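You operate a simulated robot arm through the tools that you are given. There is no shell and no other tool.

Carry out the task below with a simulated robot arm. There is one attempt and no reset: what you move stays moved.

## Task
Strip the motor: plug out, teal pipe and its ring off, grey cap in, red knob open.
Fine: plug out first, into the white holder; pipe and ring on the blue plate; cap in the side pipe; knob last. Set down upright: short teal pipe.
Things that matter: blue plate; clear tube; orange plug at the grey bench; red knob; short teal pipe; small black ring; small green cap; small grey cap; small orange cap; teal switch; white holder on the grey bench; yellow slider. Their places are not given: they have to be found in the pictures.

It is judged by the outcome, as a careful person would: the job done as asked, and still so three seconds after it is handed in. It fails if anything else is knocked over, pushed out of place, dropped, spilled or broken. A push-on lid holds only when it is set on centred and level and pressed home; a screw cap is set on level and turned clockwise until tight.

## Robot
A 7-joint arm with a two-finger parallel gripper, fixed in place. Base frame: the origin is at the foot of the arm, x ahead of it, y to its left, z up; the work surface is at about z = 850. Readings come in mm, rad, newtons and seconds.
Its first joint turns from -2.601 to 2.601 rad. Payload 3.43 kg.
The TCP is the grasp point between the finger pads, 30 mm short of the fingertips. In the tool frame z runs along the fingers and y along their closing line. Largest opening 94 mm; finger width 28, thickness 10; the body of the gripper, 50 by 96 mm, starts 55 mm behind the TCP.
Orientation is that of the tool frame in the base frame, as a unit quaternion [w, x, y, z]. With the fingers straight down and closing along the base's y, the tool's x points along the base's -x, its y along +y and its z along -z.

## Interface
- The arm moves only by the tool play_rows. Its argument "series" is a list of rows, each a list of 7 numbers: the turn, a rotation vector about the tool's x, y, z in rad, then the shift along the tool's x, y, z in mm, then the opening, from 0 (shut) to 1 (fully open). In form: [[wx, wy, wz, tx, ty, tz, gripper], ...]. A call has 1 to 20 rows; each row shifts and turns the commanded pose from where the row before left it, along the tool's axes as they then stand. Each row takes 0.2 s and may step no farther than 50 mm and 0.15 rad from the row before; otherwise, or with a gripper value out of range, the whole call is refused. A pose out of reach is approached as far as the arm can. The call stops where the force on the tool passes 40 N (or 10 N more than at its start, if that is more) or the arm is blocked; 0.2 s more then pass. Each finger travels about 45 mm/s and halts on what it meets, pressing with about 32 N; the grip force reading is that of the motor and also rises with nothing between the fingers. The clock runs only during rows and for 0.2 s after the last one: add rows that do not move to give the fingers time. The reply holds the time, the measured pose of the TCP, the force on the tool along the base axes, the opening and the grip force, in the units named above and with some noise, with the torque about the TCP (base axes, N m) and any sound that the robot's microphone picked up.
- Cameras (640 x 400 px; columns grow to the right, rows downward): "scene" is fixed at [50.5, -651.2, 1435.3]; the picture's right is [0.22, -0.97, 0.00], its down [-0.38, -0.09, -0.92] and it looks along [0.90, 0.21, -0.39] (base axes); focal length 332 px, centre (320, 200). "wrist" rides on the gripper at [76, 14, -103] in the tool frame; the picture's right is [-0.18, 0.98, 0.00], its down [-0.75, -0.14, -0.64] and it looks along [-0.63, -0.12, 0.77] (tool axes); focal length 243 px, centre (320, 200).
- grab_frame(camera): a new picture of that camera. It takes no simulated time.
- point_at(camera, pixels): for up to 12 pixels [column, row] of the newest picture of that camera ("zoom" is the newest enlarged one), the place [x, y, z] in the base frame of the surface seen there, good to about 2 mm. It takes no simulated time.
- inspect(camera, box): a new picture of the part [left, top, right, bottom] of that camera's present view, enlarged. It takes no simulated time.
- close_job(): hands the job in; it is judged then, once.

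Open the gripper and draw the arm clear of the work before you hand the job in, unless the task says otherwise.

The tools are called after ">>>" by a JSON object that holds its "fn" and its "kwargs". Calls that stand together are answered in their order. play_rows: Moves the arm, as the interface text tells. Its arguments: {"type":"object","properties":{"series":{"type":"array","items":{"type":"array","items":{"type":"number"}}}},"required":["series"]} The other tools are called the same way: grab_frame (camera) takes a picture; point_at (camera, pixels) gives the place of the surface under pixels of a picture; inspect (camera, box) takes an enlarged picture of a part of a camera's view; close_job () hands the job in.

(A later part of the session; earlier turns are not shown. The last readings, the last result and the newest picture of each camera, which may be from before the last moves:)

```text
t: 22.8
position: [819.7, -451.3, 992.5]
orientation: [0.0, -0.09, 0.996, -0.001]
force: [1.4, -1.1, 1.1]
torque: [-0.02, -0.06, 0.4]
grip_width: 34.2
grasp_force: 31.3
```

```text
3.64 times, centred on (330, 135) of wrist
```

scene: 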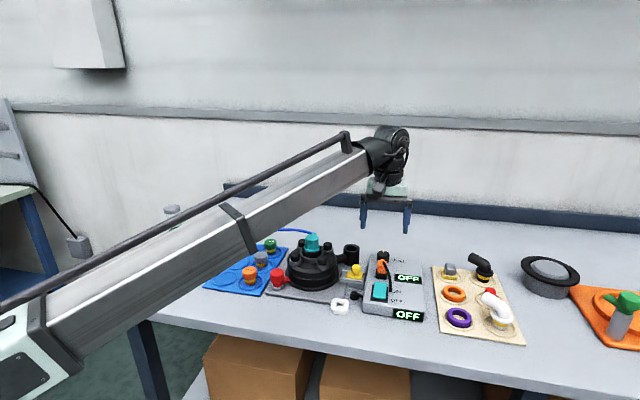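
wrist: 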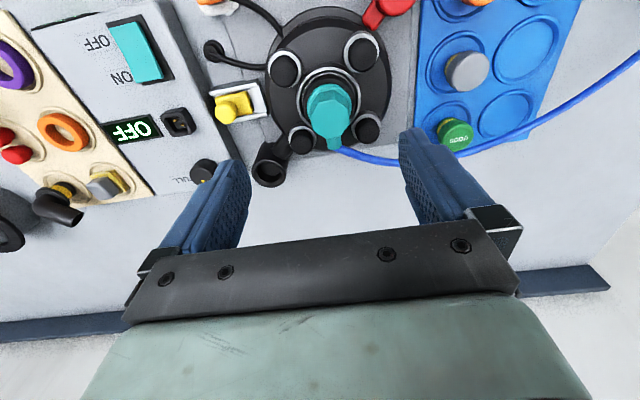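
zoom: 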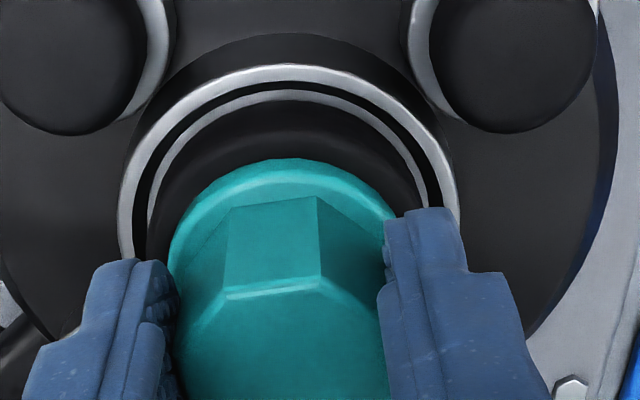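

The pipe turned with the gripper (barb moved left in the picture). I continue counterclockwise ~0.9 rad, watching height and force.

>>> {"fn": "play_rows", "kwargs": {"series": [[0, 0, -0.1, 0, 0, 0, 0], [0, 0, -0.1, 0, 0, 0, 0], [0, 0, -0.1, 0, 0, 0, 0], [0, 0, -0.1, 0, 0, 0, 0], [0, 0, -0.1, 0, 0, 0, 0], [0, 0, -0.1, 0, 0, 0, 0], [0, 0, 0, 0, 0, 0, 0]]}}

>>> {"fn": "inspect", "kwargs": {"camera": "scene", "box": [290, 225, 335, 265]}}

```text
t: 24.4
position: [820.0, -451.9, 993.0]
orientation: [0.0, -0.38, 0.925, 0.0]
force: [7.0, -11.8, -1.0]
torque: [-0.75, -0.44, -0.13]
grip_width: 34.0
grasp_force: 32.1
```

```text
10.00 times, centred on (312, 245) of scene
```

zoom: 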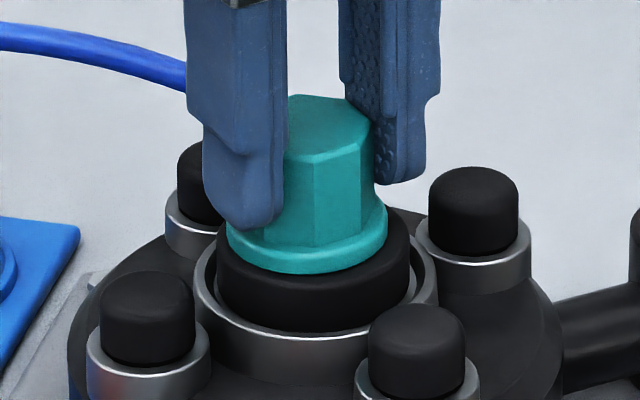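

It turns freely (0.78 rad) without rising, and the side load shows the pipe axis is ≈ (824,-450). I reopen, centre on that axis, regrip, and test the pull again at this angle.

>>> {"fn": "play_rows", "kwargs": {"series": [[0, 0, 0, 0, 0, 0, 0.46], [0, 0, 0, 0, 0, 0, 0.46], [0, 0, 0, -3.3, -2.3, 0, 0.46], [0, 0, 0, 0, 0, 0, 0.2], [0, 0, 0, 0, 0, 0, 0], [0, 0, 0, 0, 0, 0, 0]]}}

>>> {"fn": "play_rows", "kwargs": {"series": [[0, 0, 0, 0, 0, -1, 0], [0, 0, 0, 0, 0, -1, 0], [0, 0, 0, 0, 0, -1, 0], [0, 0, 0, 0, 0, 0, 0]]}}

>>> {"fn": "inspect", "kwargs": {"camera": "scene", "box": [290, 225, 335, 265]}}

```text
t: 25.8
position: [823.4, -449.1, 994.6]
orientation: [0.0, -0.38, 0.925, 0.0]
force: [-0.2, 0.1, -0.2]
torque: [0.06, 0.04, 0.0]
grip_width: 34.0
grasp_force: 32.5
```

```text
t: 26.8
position: [823.7, -450.0, 997.1]
orientation: [0.0, -0.381, 0.925, 0.0]
force: [-0.1, -0.8, -1.3]
torque: [-0.04, -0.01, -0.02]
grip_width: 33.9
grasp_force: 32.1
```

```text
10.00 times, centred on (312, 245) of scene
```

zoom: 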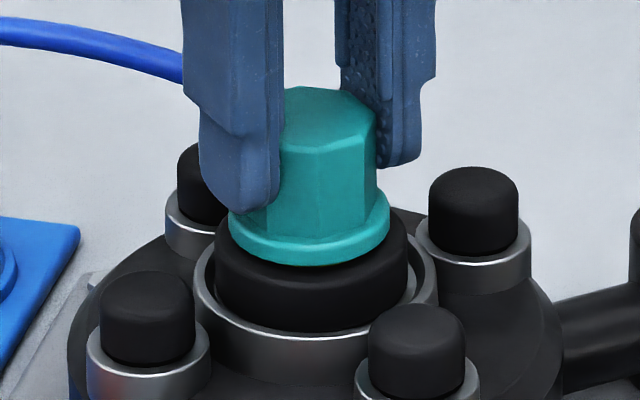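

Now it lifts with almost no load (flange rose to row 263): a quarter-turn lock. I keep lifting slowly.

>>> {"fn": "play_rows", "kwargs": {"series": [[0, 0, 0, 0, 0, -4, 0], [0, 0, 0, 0, 0, -4, 0], [0, 0, 0, 0, 0, -5, 0], [0, 0, 0, 0, 0, -5, 0], [0, 0, 0, 0, 0, -5, 0], [0, 0, 0, 0, 0, 0, 0]]}}

>>> {"fn": "inspect", "kwargs": {"camera": "scene", "box": [290, 215, 335, 265]}}

```text
t: 28.2
position: [823.1, -450.8, 1018.7]
orientation: [0.0, -0.38, 0.925, 0.0]
force: [0.1, 0.4, -0.1]
torque: [0.01, 0.03, -0.02]
grip_width: 34.0
grasp_force: 31.8
```

```text
8.00 times, centred on (312, 240) of scene
```

zoom: 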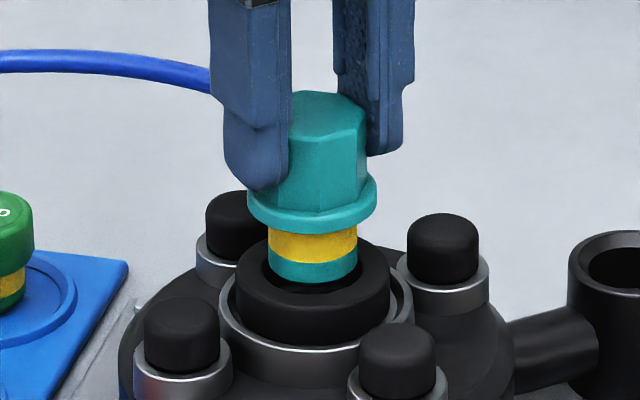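

The pipe is out with its yellow-banded stem; the black ring stays in the bore. I lift another 60 mm.

>>> {"fn": "play_rows", "kwargs": {"series": [[0, 0, 0, 0, 0, -10, 0], [0, 0, 0, 0, 0, -15, 0], [0, 0, 0, 0, 0, -20, 0], [0, 0, 0, 0, 0, -20, 0], [0, 0, 0, 0, 0, 0, 0]]}}

>>> {"fn": "grab_frame", "kwargs": {"camera": "scene"}}

>>> {"fn": "grab_frame", "kwargs": {"camera": "wrist"}}

>>> {"fn": "inspect", "kwargs": {"camera": "scene", "box": [280, 195, 345, 265]}}

```text
t: 29.4
position: [823.6, -450.6, 1085.9]
orientation: [0.0, -0.381, 0.925, 0.0]
force: [0.4, 0.0, -0.2]
torque: [0.01, -0.02, 0.0]
grip_width: 33.8
grasp_force: 32.0
```

```text
taken
```

scene: 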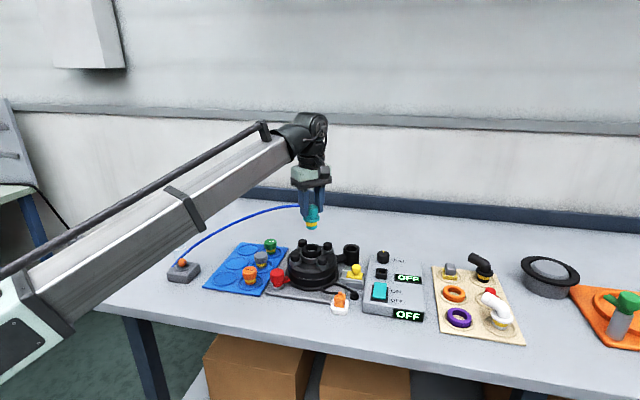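

```text
taken
```

wrist: 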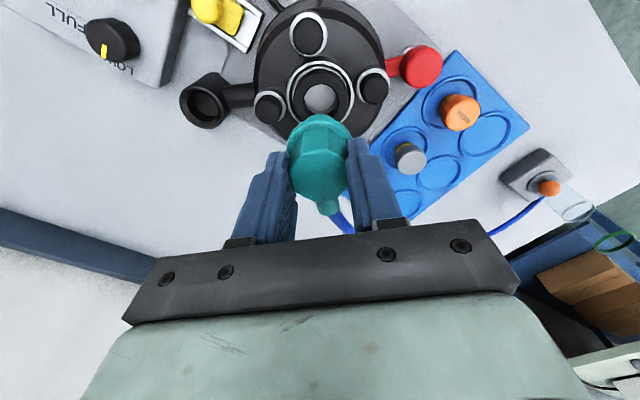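

```text
5.71 times, centred on (312, 230) of scene
```

zoom: 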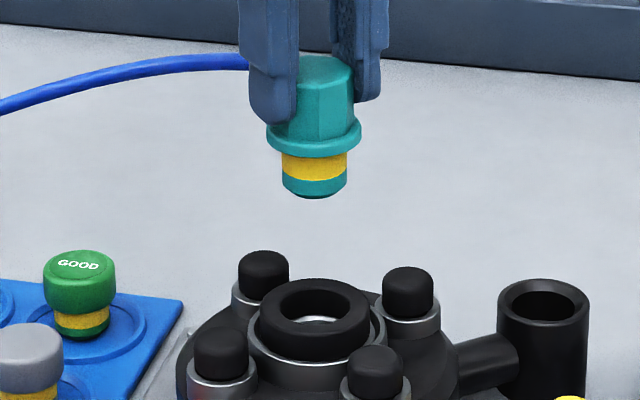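

I measure the stem bottom and look at the area left of the block with the orange ball (wrist (590,220)), where something clear appears.

>>> {"fn": "point_at", "kwargs": {"camera": "zoom", "pixels": [[315, 192], [315, 170], [285, 165], [345, 165], [315, 145], [270, 135], [358, 135], [318, 295], [318, 300], [318, 340], [255, 320], [380, 320]]}}

>>> {"fn": "inspect", "kwargs": {"camera": "wrist", "box": [480, 130, 640, 270]}}

>>> {"fn": "inspect", "kwargs": {"camera": "wrist", "box": [340, 30, 560, 240]}}

```text
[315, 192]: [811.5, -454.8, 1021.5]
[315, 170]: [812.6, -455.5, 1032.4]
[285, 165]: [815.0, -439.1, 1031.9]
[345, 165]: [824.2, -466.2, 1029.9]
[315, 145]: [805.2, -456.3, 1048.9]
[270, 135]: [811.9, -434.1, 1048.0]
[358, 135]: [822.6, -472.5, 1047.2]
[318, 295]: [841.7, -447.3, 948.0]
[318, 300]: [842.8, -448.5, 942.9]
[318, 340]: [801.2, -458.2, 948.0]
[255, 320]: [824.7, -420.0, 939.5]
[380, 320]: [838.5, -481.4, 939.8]
```

```text
2.86 times, centred on (560, 200) of wrist
```

zoom: 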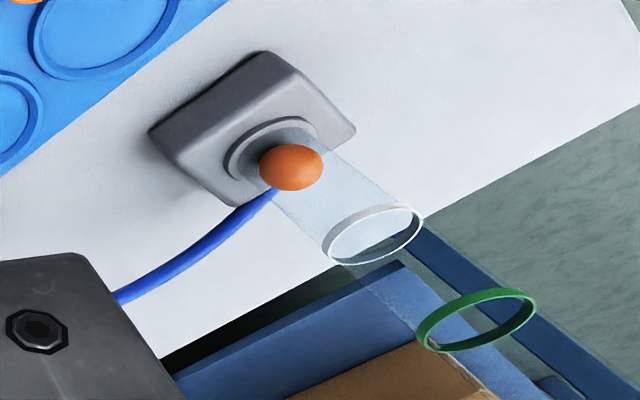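

```text
1.90 times, centred on (450, 135) of wrist
```

zoom: 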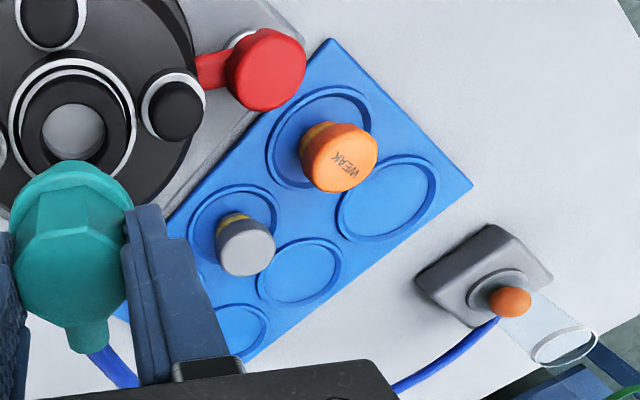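

A transparent vertical tube stands on the block at the left (orange ball inside, green ring higher up). I measure how tall it is in the scene view so as to stay clear of it.

>>> {"fn": "inspect", "kwargs": {"camera": "scene", "box": [140, 180, 240, 290]}}

>>> {"fn": "point_at", "kwargs": {"camera": "wrist", "pixels": [[588, 203], [563, 216], [638, 235], [598, 250], [545, 186], [575, 212]]}}

>>> {"fn": "inspect", "kwargs": {"camera": "scene", "box": [160, 150, 220, 290]}}

```text
3.64 times, centred on (190, 235) of scene
```

zoom: 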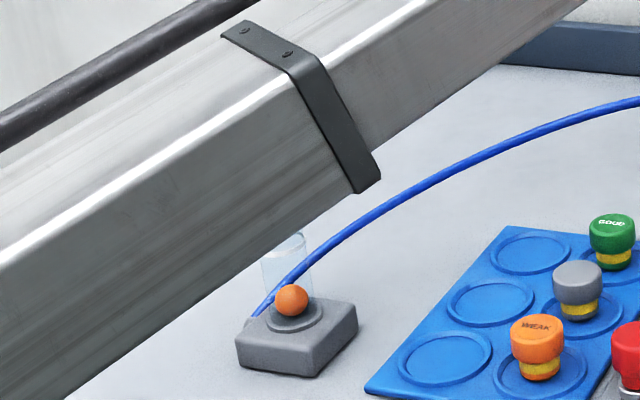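

```text
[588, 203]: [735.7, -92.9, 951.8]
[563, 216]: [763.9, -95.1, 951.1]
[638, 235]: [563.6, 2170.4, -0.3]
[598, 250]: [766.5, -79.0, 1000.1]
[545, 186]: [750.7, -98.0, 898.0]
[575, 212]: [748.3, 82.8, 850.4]
```

```text
2.86 times, centred on (190, 220) of scene
```

zoom: 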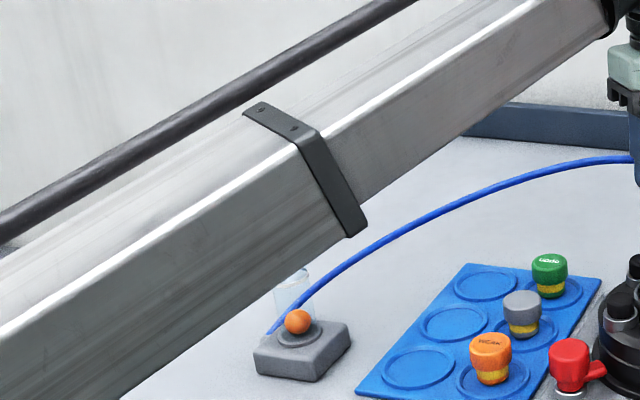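

The clear tube stands at ≈ (750,-95) up to z ≈ 1000; I'll keep away from it by using the far and middle free circles. I measure the free circles at wrist (485,134), (440,173), (408,203).

>>> {"fn": "point_at", "kwargs": {"camera": "wrist", "pixels": [[485, 134], [440, 173], [413, 205], [461, 168], [418, 180], [455, 160], [424, 187], [410, 158], [460, 112]]}}

>>> {"fn": "inspect", "kwargs": {"camera": "scene", "box": [200, 230, 300, 300]}}

>>> {"fn": "point_at", "kwargs": {"camera": "zoom", "pixels": [[248, 97], [195, 160], [298, 97], [222, 80], [272, 117], [140, 170], [240, 145], [195, 190], [210, 130], [195, 110], [150, 260], [265, 100]]}}

```text
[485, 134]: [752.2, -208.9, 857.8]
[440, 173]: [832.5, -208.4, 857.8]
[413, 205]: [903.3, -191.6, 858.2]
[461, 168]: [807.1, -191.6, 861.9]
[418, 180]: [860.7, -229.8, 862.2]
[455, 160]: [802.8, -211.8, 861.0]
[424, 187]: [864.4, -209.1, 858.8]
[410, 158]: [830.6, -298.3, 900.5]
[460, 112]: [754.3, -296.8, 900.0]
```

```text
5.71 times, centred on (250, 265) of scene
```

zoom: 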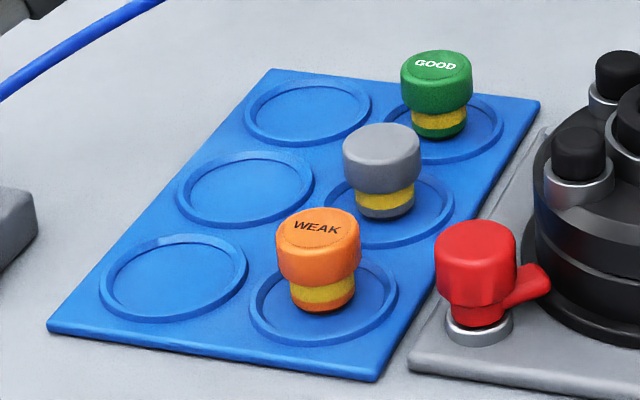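

```text
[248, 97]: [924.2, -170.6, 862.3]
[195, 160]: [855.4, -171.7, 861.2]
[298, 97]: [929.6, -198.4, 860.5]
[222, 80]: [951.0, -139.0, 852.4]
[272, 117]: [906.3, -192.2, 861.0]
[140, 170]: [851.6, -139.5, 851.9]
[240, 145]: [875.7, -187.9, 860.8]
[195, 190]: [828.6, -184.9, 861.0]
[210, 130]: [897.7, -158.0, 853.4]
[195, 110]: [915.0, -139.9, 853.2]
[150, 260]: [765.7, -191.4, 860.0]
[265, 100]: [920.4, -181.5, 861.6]
```

I measure the circle centres in this scene zoom: far (308,112), middle (246,188), near (173,278).

>>> {"fn": "point_at", "kwargs": {"camera": "zoom", "pixels": [[308, 112], [246, 188], [173, 278], [250, 118], [366, 108], [182, 195], [308, 183], [308, 75], [308, 143], [246, 155], [246, 222]]}}

```text
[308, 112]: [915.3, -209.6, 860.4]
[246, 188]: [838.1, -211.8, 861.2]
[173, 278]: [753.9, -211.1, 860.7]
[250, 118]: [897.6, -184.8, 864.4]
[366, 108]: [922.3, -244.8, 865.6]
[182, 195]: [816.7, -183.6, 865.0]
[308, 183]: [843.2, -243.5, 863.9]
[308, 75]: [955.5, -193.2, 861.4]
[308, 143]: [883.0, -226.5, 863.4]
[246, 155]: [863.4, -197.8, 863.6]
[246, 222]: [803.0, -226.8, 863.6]
```

Far circle centre ≈ (913,-212), floor ≈ 859–861. I carry the pipe there at z ≈ 1086, then look before lowering.

>>> {"fn": "play_rows", "kwargs": {"series": [[0, 0, 0, -38.4, 17.9, 0, 0], [0, 0, 0, -38.4, 17.9, 0, 0], [0, 0, 0, -38.4, 17.9, 0, 0], [0, 0, 0, -38.4, 17.9, 0, 0], [0, 0, 0, -38.4, 17.9, 0, 0], [0, 0, 0, -38.4, 17.9, 0, 0], [0, 0, 0, 0, 0, 0, 0], [0, 0, 0, 0, 0, 0, 0]]}}

>>> {"fn": "grab_frame", "kwargs": {"camera": "scene"}}

>>> {"fn": "grab_frame", "kwargs": {"camera": "wrist"}}

```text
t: 31.2
position: [912.7, -212.1, 1084.6]
orientation: [0.0, -0.38, 0.925, 0.0]
force: [-0.1, -0.1, -0.9]
torque: [-0.01, -0.01, -0.04]
grip_width: 34.0
grasp_force: 32.1
```

```text
taken
```

scene: 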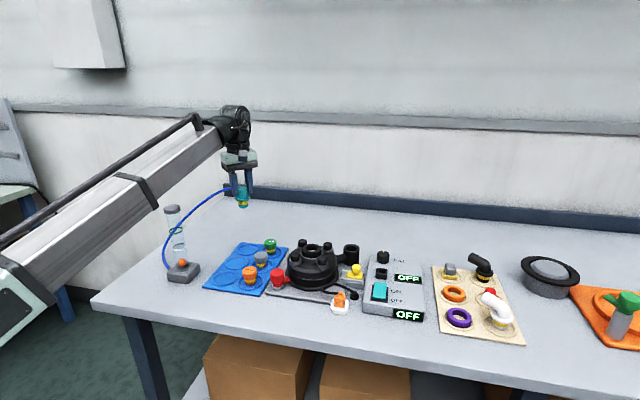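

```text
taken
```

wrist: 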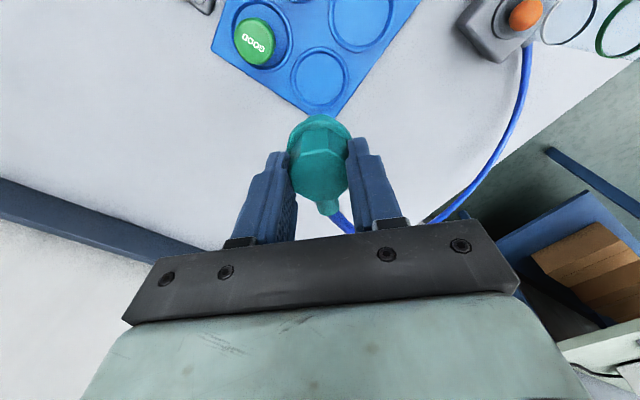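

The clear tube's full height shows at scene (172–183, 208–265), close to the forearm in the picture. I check the real clearance by measuring forearm points and the tube's top.

>>> {"fn": "point_at", "kwargs": {"camera": "scene", "pixels": [[172, 208], [172, 211], [178, 228], [215, 150], [190, 172], [160, 193], [130, 215], [100, 235], [70, 255], [150, 190], [190, 150], [225, 130]]}}

>>> {"fn": "inspect", "kwargs": {"camera": "scene", "box": [120, 90, 280, 300]}}

```text
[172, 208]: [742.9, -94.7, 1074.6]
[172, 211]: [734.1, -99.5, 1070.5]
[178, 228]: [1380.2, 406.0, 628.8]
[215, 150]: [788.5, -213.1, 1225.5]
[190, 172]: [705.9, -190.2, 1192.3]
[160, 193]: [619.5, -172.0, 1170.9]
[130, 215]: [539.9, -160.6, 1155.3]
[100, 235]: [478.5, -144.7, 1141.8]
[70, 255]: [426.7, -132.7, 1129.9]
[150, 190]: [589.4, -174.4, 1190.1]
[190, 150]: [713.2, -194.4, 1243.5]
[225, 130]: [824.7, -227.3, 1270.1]
```

```text
1.90 times, centred on (200, 195) of scene
```

zoom: 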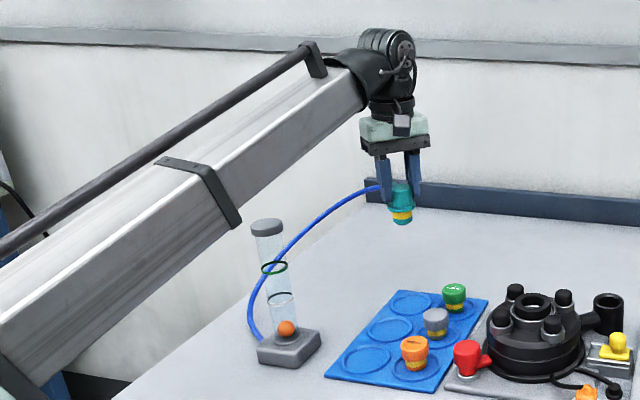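

Forearm's near bottom edge passes at about y -200, z 1205 near the tube (top z ≈ 1075). I measure the forearm width to judge sideways clearance before lowering.

>>> {"fn": "point_at", "kwargs": {"camera": "zoom", "pixels": [[330, 75], [300, 100], [270, 115], [240, 130], [255, 165], [235, 180], [212, 165], [180, 160], [160, 165], [130, 165], [235, 222], [370, 110]]}}

```text
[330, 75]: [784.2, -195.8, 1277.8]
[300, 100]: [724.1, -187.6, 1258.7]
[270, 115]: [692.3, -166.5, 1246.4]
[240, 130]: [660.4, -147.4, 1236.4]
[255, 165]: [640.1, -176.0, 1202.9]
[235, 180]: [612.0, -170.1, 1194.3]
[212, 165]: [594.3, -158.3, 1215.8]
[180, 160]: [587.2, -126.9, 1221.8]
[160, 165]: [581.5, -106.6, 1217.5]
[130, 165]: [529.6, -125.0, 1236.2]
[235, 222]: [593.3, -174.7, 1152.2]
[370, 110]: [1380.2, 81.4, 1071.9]
```

With the far circle, the forearm would pass only ~26 mm from the clear tube; the middle circle (833,-212) leaves ~43 mm. I use the middle one: move back 79 mm in x and lower partway to z ≈ 1000, then check.

>>> {"fn": "play_rows", "kwargs": {"series": [[0, 0, 0, 28.1, 27.8, 0, 0], [0, 0, 0, 28.1, 27.7, 0, 0], [0, 0, 0, 0, 0, 30, 0], [0, 0, 0, 0, 0, 30, 0], [0, 0, 0, 0, 0, 25, 0], [0, 0, 0, 0, 0, 0, 0]]}}

>>> {"fn": "inspect", "kwargs": {"camera": "scene", "box": [120, 130, 290, 300]}}

>>> {"fn": "grab_frame", "kwargs": {"camera": "wrist"}}

```text
t: 32.6
position: [832.6, -212.5, 999.5]
orientation: [0.0, -0.38, 0.925, 0.001]
force: [0.0, 0.4, -0.5]
torque: [-0.01, 0.01, 0.04]
grip_width: 33.9
grasp_force: 31.9
```

```text
2.35 times, centred on (205, 215) of scene
```

zoom: 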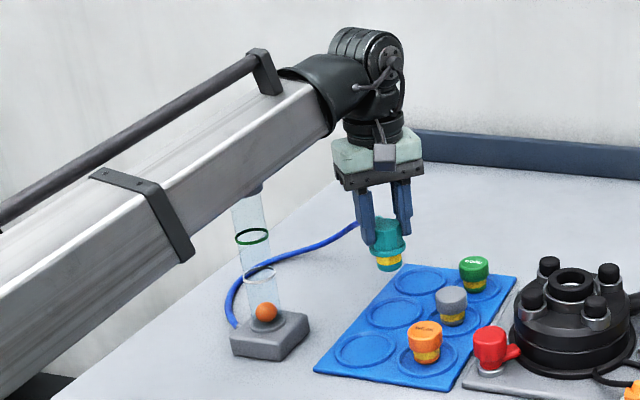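

```text
taken
```

wrist: 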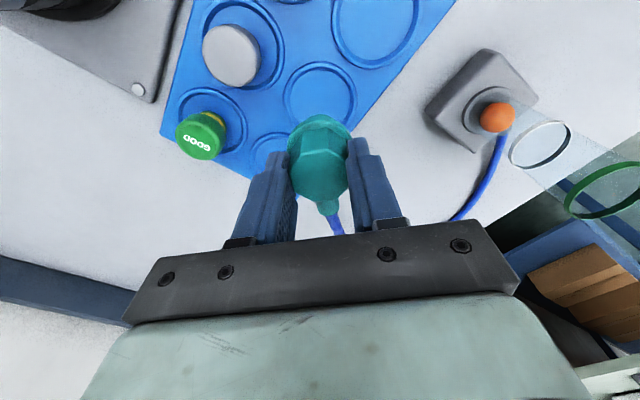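

Clearance looks fine. I lower to z ≈ 945 (stem bottom ≈ 879) and check the forearm and circle alignment.

>>> {"fn": "play_rows", "kwargs": {"series": [[0, 0, 0, 0, 0, 20, 0], [0, 0, 0, 0, 0, 20, 0], [0, 0, 0, 0, 0, 14, 0], [0, 0, 0, 0, 0, 0, 0]]}}

>>> {"fn": "inspect", "kwargs": {"camera": "scene", "box": [120, 130, 290, 300]}}

>>> {"fn": "point_at", "kwargs": {"camera": "zoom", "pixels": [[245, 205], [320, 155], [280, 180], [200, 235], [260, 250], [385, 300], [372, 290], [395, 290]]}}

>>> {"fn": "inspect", "kwargs": {"camera": "scene", "box": [200, 230, 300, 300]}}

```text
t: 33.6
position: [832.7, -209.7, 944.5]
orientation: [0.0, -0.38, 0.925, 0.0]
force: [0.0, -0.1, -1.2]
torque: [0.01, 0.01, 0.0]
grip_width: 34.2
grasp_force: 31.7
```

```text
2.35 times, centred on (205, 215) of scene
```

zoom: 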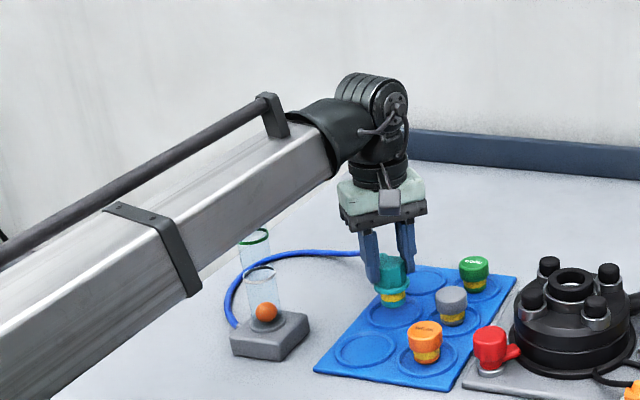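

```text
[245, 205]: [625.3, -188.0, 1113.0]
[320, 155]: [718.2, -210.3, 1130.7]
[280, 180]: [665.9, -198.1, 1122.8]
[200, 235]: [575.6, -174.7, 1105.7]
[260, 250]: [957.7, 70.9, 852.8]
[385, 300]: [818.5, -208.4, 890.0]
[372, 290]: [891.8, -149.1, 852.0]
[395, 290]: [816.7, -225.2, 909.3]
```

```text
5.71 times, centred on (250, 265) of scene
```

zoom: 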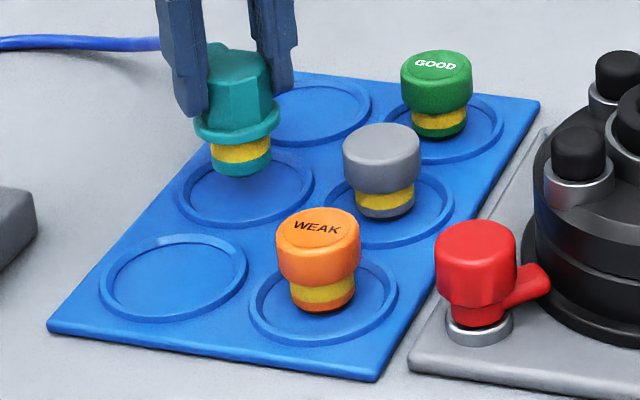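

The stem is over the middle circle. I lower 14 mm, then creep until contact.

>>> {"fn": "play_rows", "kwargs": {"series": [[0, 0, 0, 0, 0, 8, 0], [0, 0, 0, 0, 0, 6, 0], [0, 0, 0, 0, 0, 1.5, 0], [0, 0, 0, 0, 0, 1.5, 0], [0, 0, 0, 0, 0, 0, 0]]}}

>>> {"fn": "inspect", "kwargs": {"camera": "scene", "box": [200, 230, 300, 300]}}

```text
t: 34.8
position: [833.1, -212.1, 929.1]
orientation: [0.001, -0.38, 0.925, 0.0]
force: [-0.3, 0.1, 16.4]
torque: [0.03, -0.01, 0.0]
grip_width: 34.1
grasp_force: 32.2
```

```text
5.71 times, centred on (250, 265) of scene
```

zoom: 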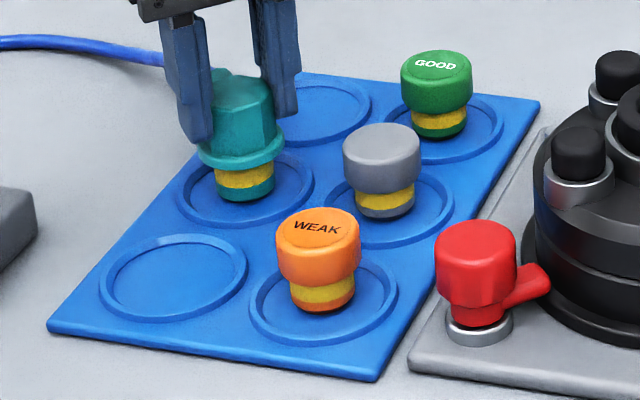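

The pipe stands on the plate (16 N). I ease 1 mm, open, and lift straight up.

>>> {"fn": "play_rows", "kwargs": {"series": [[0, 0, 0, 0, 0, -1, 0], [0, 0, 0, 0, 0, 0, 0.42], [0, 0, 0, 0, 0, 0, 0.55], [0, 0, 0, 0, 0, 0, 0.55], [0, 0, 0, 0, 0, -15, 0.55], [0, 0, 0, 0, 0, -30, 0.55], [0, 0, 0, 0, 0, -35, 0.55], [0, 0, 0, 0, 0, -40, 0.55], [0, 0, 0, 0, 0, 0, 0.55]]}}

>>> {"fn": "inspect", "kwargs": {"camera": "scene", "box": [140, 200, 300, 300]}}

>>> {"fn": "grab_frame", "kwargs": {"camera": "wrist"}}

```text
t: 36.8
position: [833.1, -213.3, 1049.8]
orientation: [0.0, -0.38, 0.925, 0.0]
force: [-0.5, 0.6, -1.0]
torque: [0.0, 0.0, -0.03]
grip_width: 51.9
grasp_force: 0.0
```

```text
4.00 times, centred on (220, 250) of scene
```

zoom: 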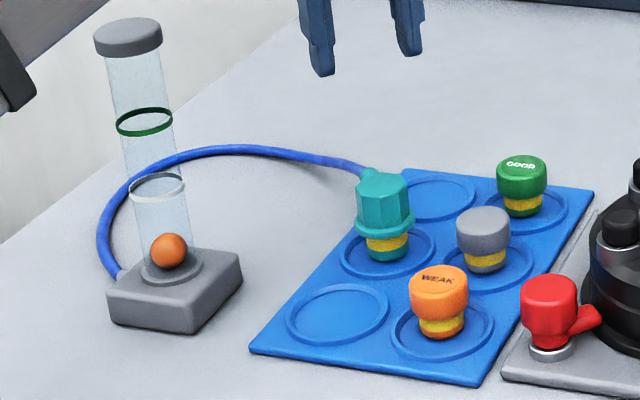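

```text
taken
```

wrist: 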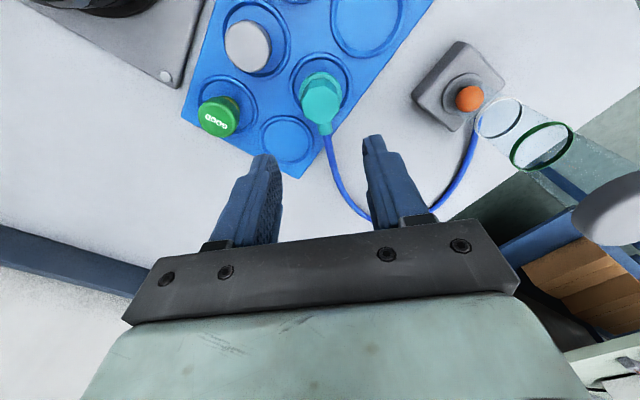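

The pipe stands upright in the middle circle with its hose clear. Now I turn the hand back (closing along y) and go over the ring at (824,-450).

>>> {"fn": "play_rows", "kwargs": {"series": [[0, 0, 0.13, 0, 0, -10, 0.7], [0, 0, 0.13, 0, 0, -10, 0.7], [0, 0, 0.13, 0, 0, -10, 0.7], [0, 0, 0.13, 0, 0, 0, 0.7], [0, 0, 0.13, 0, 0, 0, 0.7], [0, 0, 0.13, 0, 0, 0, 0.7], [0, 0, 0, 1.9, -47.4, 0, 0.7], [0, 0, 0, 1.9, -47.4, 0, 0.7], [0, 0, 0, 1.9, -47.4, 0, 0.7], [0, 0, 0, 1.9, -47.4, 0, 0.7], [0, 0, 0, 1.9, -47.4, 0, 0.7], [0, 0, 0, 0, 0, 0, 0.7]]}}

>>> {"fn": "inspect", "kwargs": {"camera": "wrist", "box": [220, 40, 420, 180]}}

>>> {"fn": "inspect", "kwargs": {"camera": "scene", "box": [280, 225, 345, 275]}}

```text
t: 39.4
position: [823.3, -450.2, 1079.0]
orientation: [0.001, -0.001, 1.0, 0.0]
force: [0.0, 0.0, 1.3]
torque: [-0.01, -0.01, 0.0]
grip_width: 65.9
grasp_force: 0.0
```

```text
2.86 times, centred on (320, 110) of wrist
```

zoom: 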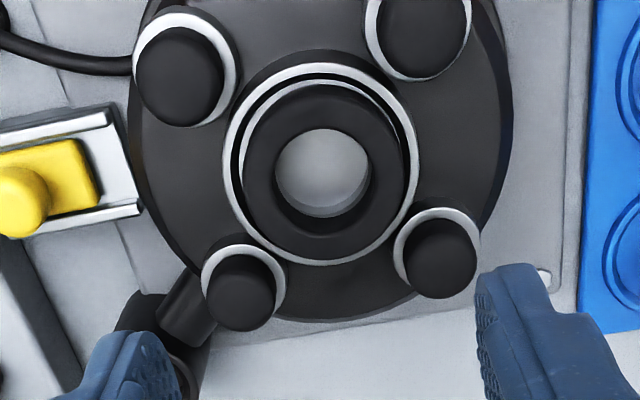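

```text
8.00 times, centred on (312, 250) of scene
```

zoom: 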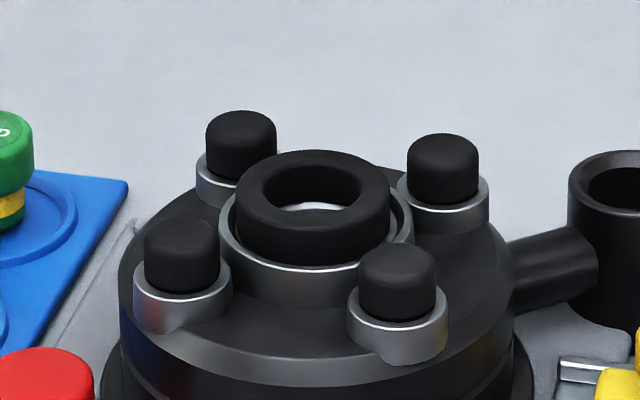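

The ring is a thick black sleeve standing inside the silver seat. I measure its top edge, side and the seat rim in both views.

>>> {"fn": "point_at", "kwargs": {"camera": "zoom", "pixels": [[313, 225], [313, 258], [240, 205], [387, 205], [313, 160], [313, 268], [225, 225], [405, 215], [313, 206]]}}

>>> {"fn": "point_at", "kwargs": {"camera": "wrist", "pixels": [[296, 105], [362, 97], [328, 72], [333, 127], [301, 105], [345, 95], [320, 100], [330, 63], [289, 106], [364, 100]]}}

```text
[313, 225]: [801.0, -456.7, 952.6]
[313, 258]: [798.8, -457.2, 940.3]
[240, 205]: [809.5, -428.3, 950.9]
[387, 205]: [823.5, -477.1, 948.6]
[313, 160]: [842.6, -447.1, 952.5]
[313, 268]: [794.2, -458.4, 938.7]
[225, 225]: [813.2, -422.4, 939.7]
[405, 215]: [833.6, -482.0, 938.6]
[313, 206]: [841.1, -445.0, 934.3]
```

```text
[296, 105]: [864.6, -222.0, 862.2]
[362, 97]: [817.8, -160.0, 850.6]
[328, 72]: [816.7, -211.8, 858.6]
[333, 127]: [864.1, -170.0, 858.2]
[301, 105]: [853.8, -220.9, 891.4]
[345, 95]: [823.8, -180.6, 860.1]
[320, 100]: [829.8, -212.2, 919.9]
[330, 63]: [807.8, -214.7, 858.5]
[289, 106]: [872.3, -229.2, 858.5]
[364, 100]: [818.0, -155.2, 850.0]
```

The ring's outer is ~49 mm, centre ≈ (824,-451), top z 953, seat rim z 939. I descend with the fingers 66 mm open to TCP z ≈ 972 (tips at 942).

>>> {"fn": "play_rows", "kwargs": {"series": [[0, 0, 0, -0.5, -0.8, 30, 0.7], [0, 0, 0, 0, 0, 30, 0.7], [0, 0, 0, 0, 0, 25, 0.7], [0, 0, 0, 0, 0, 15, 0.7], [0, 0, 0, 0, 0, 0, 0.7]]}}

>>> {"fn": "inspect", "kwargs": {"camera": "scene", "box": [280, 215, 345, 275]}}

>>> {"fn": "inspect", "kwargs": {"camera": "wrist", "box": [200, 50, 440, 240]}}

```text
t: 40.6
position: [824.8, -449.4, 979.0]
orientation: [-0.001, 0.0, 1.0, 0.0]
force: [-0.2, 0.4, -0.1]
torque: [-0.01, -0.02, -0.01]
grip_width: 65.8
grasp_force: 0.0
```

```text
6.67 times, centred on (312, 245) of scene
```

zoom: 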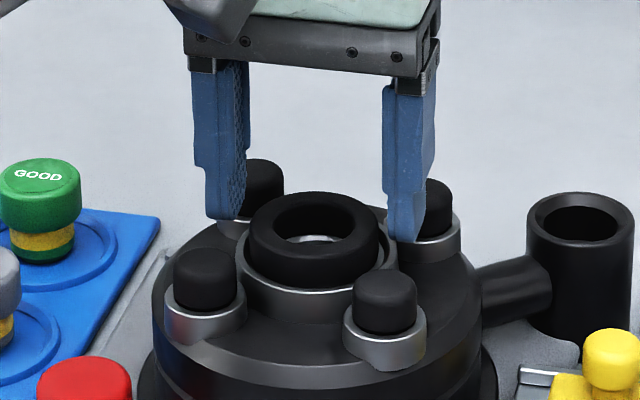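

```text
2.11 times, centred on (320, 145) of wrist
```

zoom: 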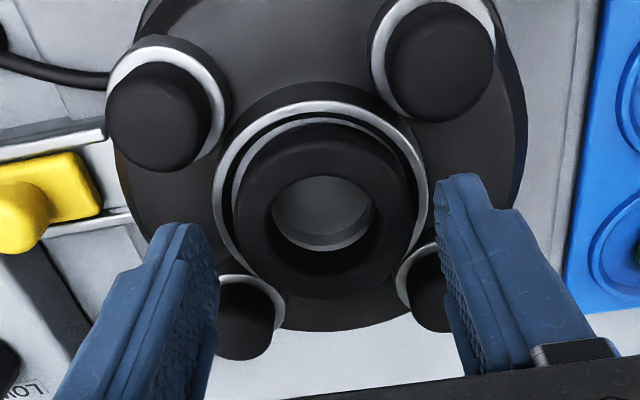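

Fingers straddle the ring. I descend 7 mm and close.

>>> {"fn": "play_rows", "kwargs": {"series": [[0, 0, 0, 0, 0, 4, 0.7], [0, 0, 0, 0, 0, 3, 0.7], [0, 0, 0, 0, 0, 0, 0.5], [0, 0, 0, 0, 0, 0, 0.2], [0, 0, 0, 0, 0, 0, 0], [0, 0, 0, 0, 0, 0, 0]]}}

>>> {"fn": "inspect", "kwargs": {"camera": "scene", "box": [280, 215, 345, 275]}}

```text
t: 42.0
position: [824.3, -450.0, 973.2]
orientation: [0.0, 0.0, 1.0, 0.0]
force: [1.5, -0.7, 3.6]
torque: [-0.09, -0.02, 0.02]
grip_width: 52.9
grasp_force: 31.9
```

```text
6.67 times, centred on (312, 245) of scene
```

zoom: 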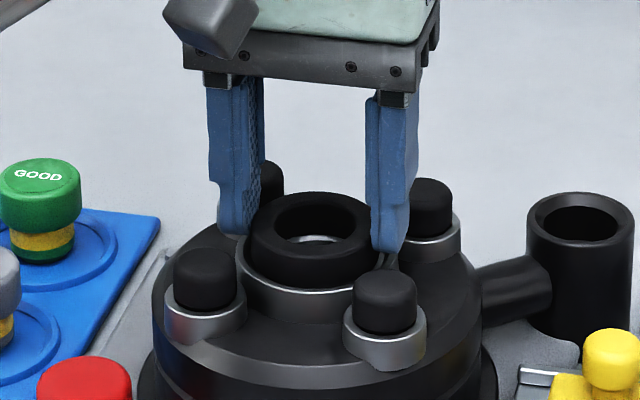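

Gripped at 52.9 mm. I pull up in small steps and check the load.

>>> {"fn": "play_rows", "kwargs": {"series": [[0, 0, 0, 0, 0, -1, 0], [0, 0, 0, 0, 0, -1.5, 0], [0, 0, 0, 0, 0, -1.5, 0], [0, 0, 0, 0, 0, 0, 0]]}}

>>> {"fn": "inspect", "kwargs": {"camera": "scene", "box": [280, 215, 345, 275]}}

```text
t: 43.0
position: [823.5, -448.6, 975.8]
orientation: [0.0, 0.0, 1.0, 0.0]
force: [0.3, 0.0, -0.2]
torque: [-0.03, -0.04, -0.01]
grip_width: 52.9
grasp_force: 32.2
```

```text
6.67 times, centred on (312, 245) of scene
```

zoom: 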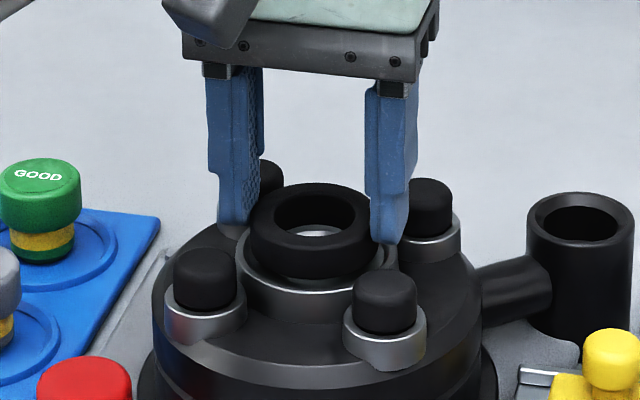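

The ring rises with the fingers at no load. I lift it clear to z ≈ 1060 and measure it.

>>> {"fn": "play_rows", "kwargs": {"series": [[0, 0, 0, 0, 0, -6, 0], [0, 0, 0, 0, 0, -10, 0], [0, 0, 0, 0, 0, -15, 0], [0, 0, 0, 0, 0, -25, 0], [0, 0, 0, 0, 0, -30, 0], [0, 0, 0, 0, 0, 0, 0]]}}

>>> {"fn": "inspect", "kwargs": {"camera": "scene", "box": [280, 190, 345, 260]}}

>>> {"fn": "inspect", "kwargs": {"camera": "wrist", "box": [200, 50, 440, 240]}}

```text
t: 44.4
position: [825.4, -448.8, 1062.6]
orientation: [0.0, -0.001, 1.0, -0.001]
force: [0.2, 0.2, 0.0]
torque: [-0.03, -0.01, 0.02]
grip_width: 53.0
grasp_force: 31.9
```

```text
5.71 times, centred on (312, 225) of scene
```

zoom: 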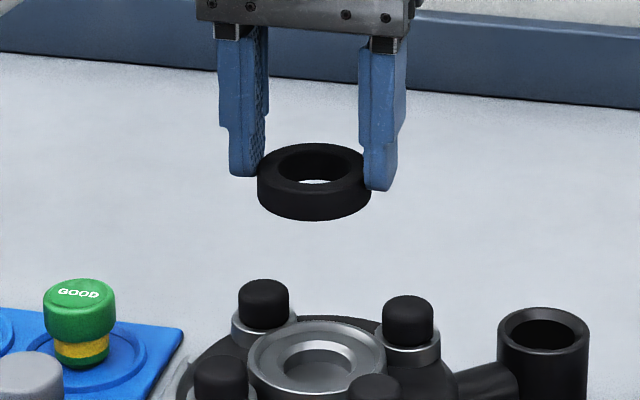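

```text
2.11 times, centred on (320, 145) of wrist
```

zoom: 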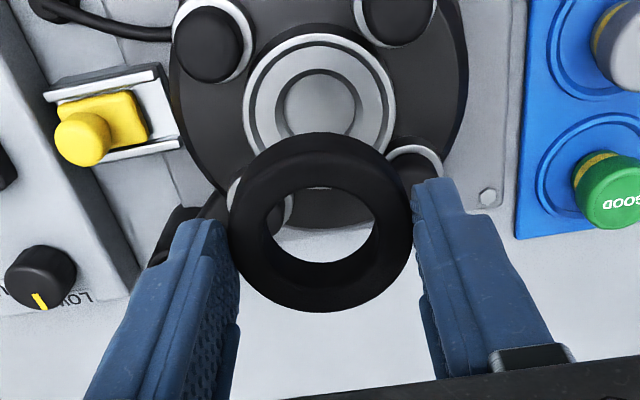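

The ring is held level. I measure its lower edge for the set-down height.

>>> {"fn": "point_at", "kwargs": {"camera": "zoom", "pixels": [[312, 216], [312, 195], [285, 210], [345, 212], [312, 150], [262, 180]]}}

```text
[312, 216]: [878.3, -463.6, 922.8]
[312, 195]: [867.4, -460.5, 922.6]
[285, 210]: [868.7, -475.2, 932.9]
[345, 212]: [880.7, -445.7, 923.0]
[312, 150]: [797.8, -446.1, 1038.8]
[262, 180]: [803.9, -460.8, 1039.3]
```

That used the wrist zoom; I take the scene zoom again and measure.

>>> {"fn": "inspect", "kwargs": {"camera": "scene", "box": [280, 190, 345, 260]}}

>>> {"fn": "point_at", "kwargs": {"camera": "zoom", "pixels": [[312, 217], [312, 195], [275, 210], [350, 212], [312, 148], [262, 180], [364, 190]]}}

```text
5.71 times, centred on (312, 225) of scene
```

zoom: 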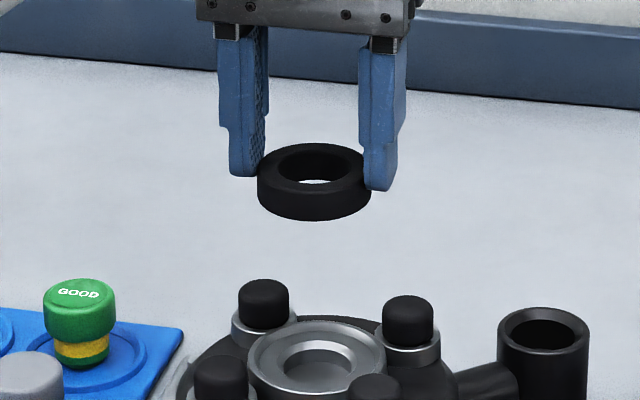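

```text
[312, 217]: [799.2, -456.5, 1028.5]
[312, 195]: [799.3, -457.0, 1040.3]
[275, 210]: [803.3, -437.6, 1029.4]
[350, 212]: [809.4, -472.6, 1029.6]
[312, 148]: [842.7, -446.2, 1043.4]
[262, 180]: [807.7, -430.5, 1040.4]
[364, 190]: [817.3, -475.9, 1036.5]
```

Ring bottom is ~35 mm below the TCP. I carry it at this height to above the near circle (753,-211) and check clearance from the clear tube.

>>> {"fn": "play_rows", "kwargs": {"series": [[0, 0, 0, 12, 39.6, 0, 0], [0, 0, 0, 12, 39.6, 0, 0], [0, 0, 0, 12, 39.6, 0, 0], [0, 0, 0, 12, 39.6, 0, 0], [0, 0, 0, 12, 39.6, 0, 0], [0, 0, 0, 12, 39.6, 0, 0], [0, 0, 0, 0, 0, 30, 0], [0, 0, 0, 0, 0, 30, 0], [0, 0, 0, 0, 0, 0, 0]]}}

>>> {"fn": "grab_frame", "kwargs": {"camera": "wrist"}}

>>> {"fn": "inspect", "kwargs": {"camera": "scene", "box": [120, 130, 300, 300]}}

```text
t: 46.4
position: [752.4, -211.3, 1001.6]
orientation: [0.0, 0.0, 1.0, 0.0]
force: [0.9, 0.2, -1.1]
torque: [-0.02, -0.01, 0.04]
grip_width: 52.8
grasp_force: 31.8
```

```text
taken
```

wrist: 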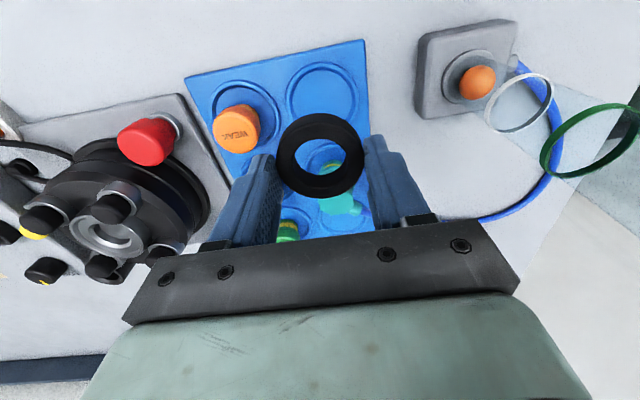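

```text
2.35 times, centred on (210, 215) of scene
```

zoom: 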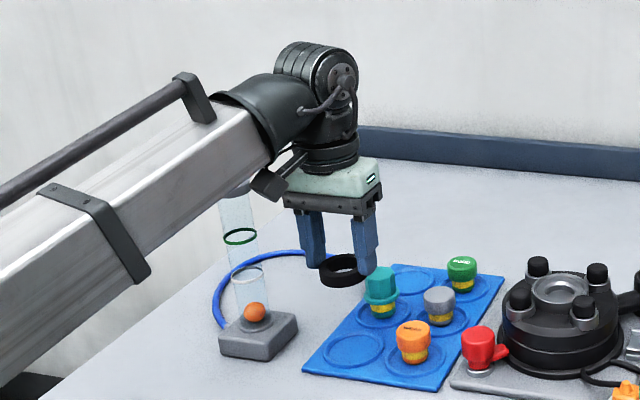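

Lined up over the near circle, tube clear to the left. I lower to z ≈ 915 and check.

>>> {"fn": "play_rows", "kwargs": {"series": [[0, 0, 0, 0, 0, 30, 0], [0, 0, 0, 0, 0, 30, 0], [0, 0, 0, 0, 0, 25, 0], [0, 0, 0, 0, 0, 0, 0]]}}

>>> {"fn": "grab_frame", "kwargs": {"camera": "wrist"}}

>>> {"fn": "inspect", "kwargs": {"camera": "scene", "box": [180, 220, 290, 300]}}

```text
t: 47.4
position: [752.9, -212.1, 917.4]
orientation: [0.0, 0.0, 1.0, 0.0]
force: [0.1, -0.3, -0.4]
torque: [-0.02, 0.0, 0.0]
grip_width: 52.9
grasp_force: 32.1
```

```text
taken
```

wrist: 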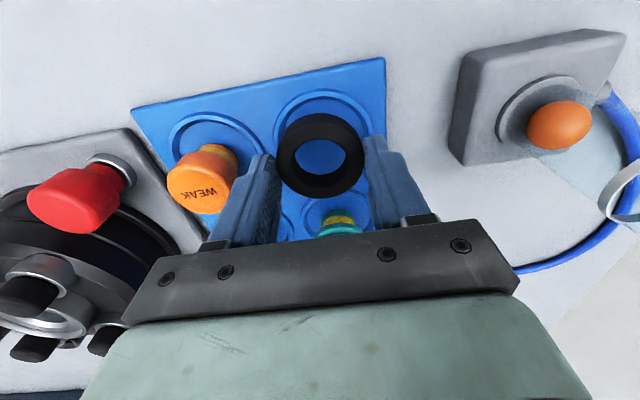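

```text
5.00 times, centred on (235, 260) of scene
```

zoom: 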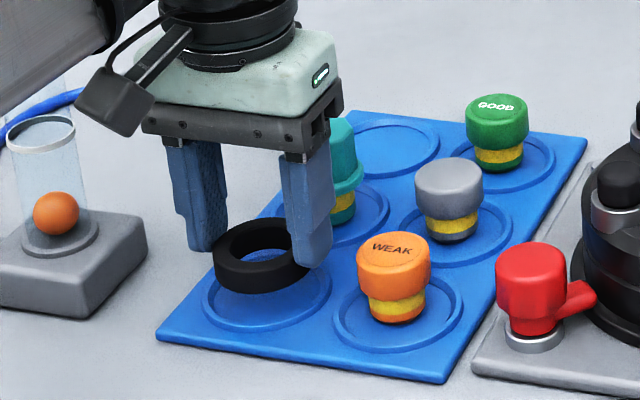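

Good alignment. I lower 19 mm then creep to contact.

>>> {"fn": "play_rows", "kwargs": {"series": [[0, 0, 0, 0, 0, 10, 0], [0, 0, 0, 0, 0, 8, 0], [0, 0, 0, 0, 0, 2, 0], [0, 0, 0, 0, 0, 1.5, 0], [0, 0, 0, 0, 0, 0, 0]]}}

>>> {"fn": "inspect", "kwargs": {"camera": "scene", "box": [180, 220, 290, 300]}}

```text
t: 48.6
position: [752.1, -213.8, 896.2]
orientation: [0.001, 0.0, 1.0, -0.001]
force: [0.7, -3.4, 29.1]
torque: [-0.05, 0.04, 0.0]
grip_width: 52.9
grasp_force: 32.3
```

```text
5.00 times, centred on (235, 260) of scene
```

zoom: 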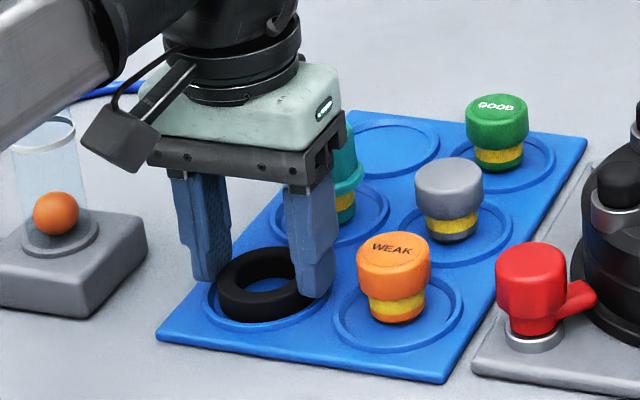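

The ring touches the plate (29 N). I ease off, open, and lift away.

>>> {"fn": "play_rows", "kwargs": {"series": [[0, 0, 0, 0, 0, -1.5, 0], [0, 0, 0, 0, 0, 0, 0.6], [0, 0, 0, 0, 0, 0, 0.72], [0, 0, 0, 0, 0, 0, 0.72], [0, 0, 0, 0, 0, -15, 0.72], [0, 0, 0, 0, 0, -35, 0.72], [0, 0, 0, 0, 0, -45, 0.72], [0, 0, 0, 0, 0, -45, 0.72], [0, 0, 0, 0, 0, -20, 0.72], [0, 0, 0, 0, 0, 0, 0.72]]}}

>>> {"fn": "inspect", "kwargs": {"camera": "scene", "box": [180, 220, 290, 300]}}

>>> {"fn": "grab_frame", "kwargs": {"camera": "wrist"}}

```text
t: 50.8
position: [751.5, -211.6, 1057.2]
orientation: [0.0, -0.001, 1.0, -0.001]
force: [-0.7, -0.3, 0.4]
torque: [0.01, -0.01, 0.02]
grip_width: 67.5
grasp_force: 0.1
```

```text
5.00 times, centred on (235, 260) of scene
```

zoom: 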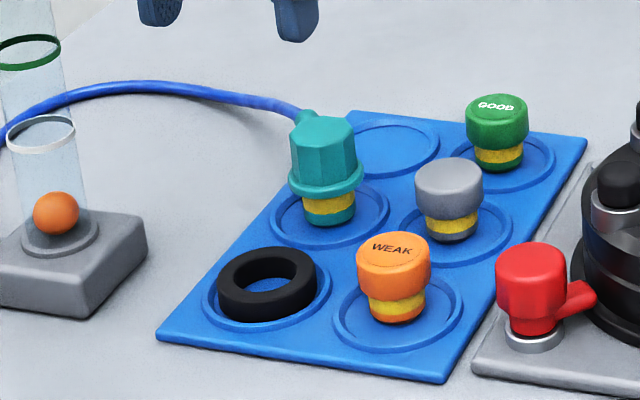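

```text
taken
```

wrist: 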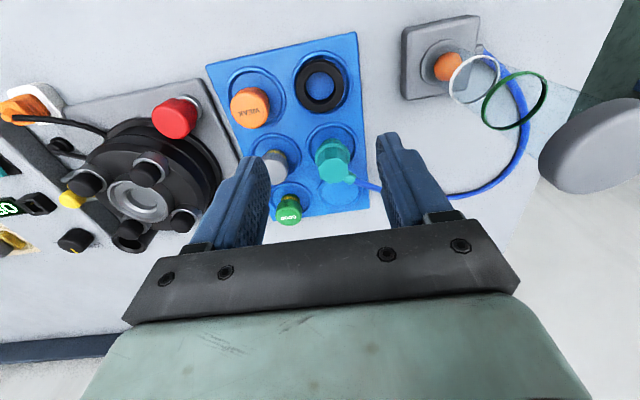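

The ring lies flat in the near circle. Next the grey cap at ≈ (829.5,-298), top z 902: I move over it at z ≈ 1000 and look.

>>> {"fn": "play_rows", "kwargs": {"series": [[0, 0, 0, -26, -28.8, 0, 0.6], [0, 0, 0, -26, -28.8, 10, 0.55], [0, 0, 0, -26, -28.8, 20, 0.55], [0, 0, 0, 0, 0, 27, 0.55], [0, 0, 0, 0, 0, 0, 0.55]]}}

>>> {"fn": "grab_frame", "kwargs": {"camera": "wrist"}}

>>> {"fn": "inspect", "kwargs": {"camera": "scene", "box": [220, 210, 310, 290]}}

>>> {"fn": "point_at", "kwargs": {"camera": "zoom", "pixels": [[298, 220], [265, 238], [331, 238], [298, 255], [298, 275], [277, 285], [319, 285], [298, 302]]}}

```text
t: 52.0
position: [830.8, -297.7, 1000.8]
orientation: [0.0, 0.0, 1.0, -0.001]
force: [-0.5, -0.5, -0.2]
torque: [-0.02, 0.02, 0.02]
grip_width: 51.6
grasp_force: 0.0
```

```text
taken
```

wrist: 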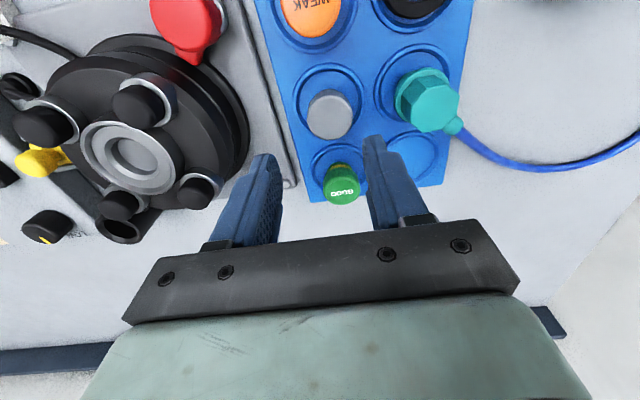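

```text
5.00 times, centred on (265, 250) of scene
```

zoom: 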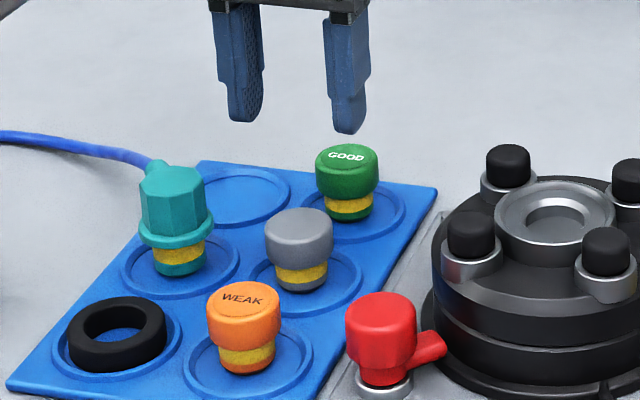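

```text
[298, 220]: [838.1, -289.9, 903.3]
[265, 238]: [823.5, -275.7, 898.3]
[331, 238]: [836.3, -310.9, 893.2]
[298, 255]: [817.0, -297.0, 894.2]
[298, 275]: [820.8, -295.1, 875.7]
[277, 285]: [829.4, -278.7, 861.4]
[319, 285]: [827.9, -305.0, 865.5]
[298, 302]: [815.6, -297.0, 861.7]
```

I check the cap's centre and head outline in the wrist picture: top (330,115), edges (305,115), (353,112).

>>> {"fn": "point_at", "kwargs": {"camera": "wrist", "pixels": [[330, 115], [309, 117], [352, 112], [327, 97], [333, 134], [342, 190], [430, 98], [118, 230], [120, 222]]}}

```text
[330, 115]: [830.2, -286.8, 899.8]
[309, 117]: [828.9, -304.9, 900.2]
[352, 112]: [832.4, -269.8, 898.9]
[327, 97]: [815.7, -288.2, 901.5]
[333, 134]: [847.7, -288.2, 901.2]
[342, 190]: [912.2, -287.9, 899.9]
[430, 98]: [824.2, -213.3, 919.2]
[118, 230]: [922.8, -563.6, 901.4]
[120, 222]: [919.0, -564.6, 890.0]
```

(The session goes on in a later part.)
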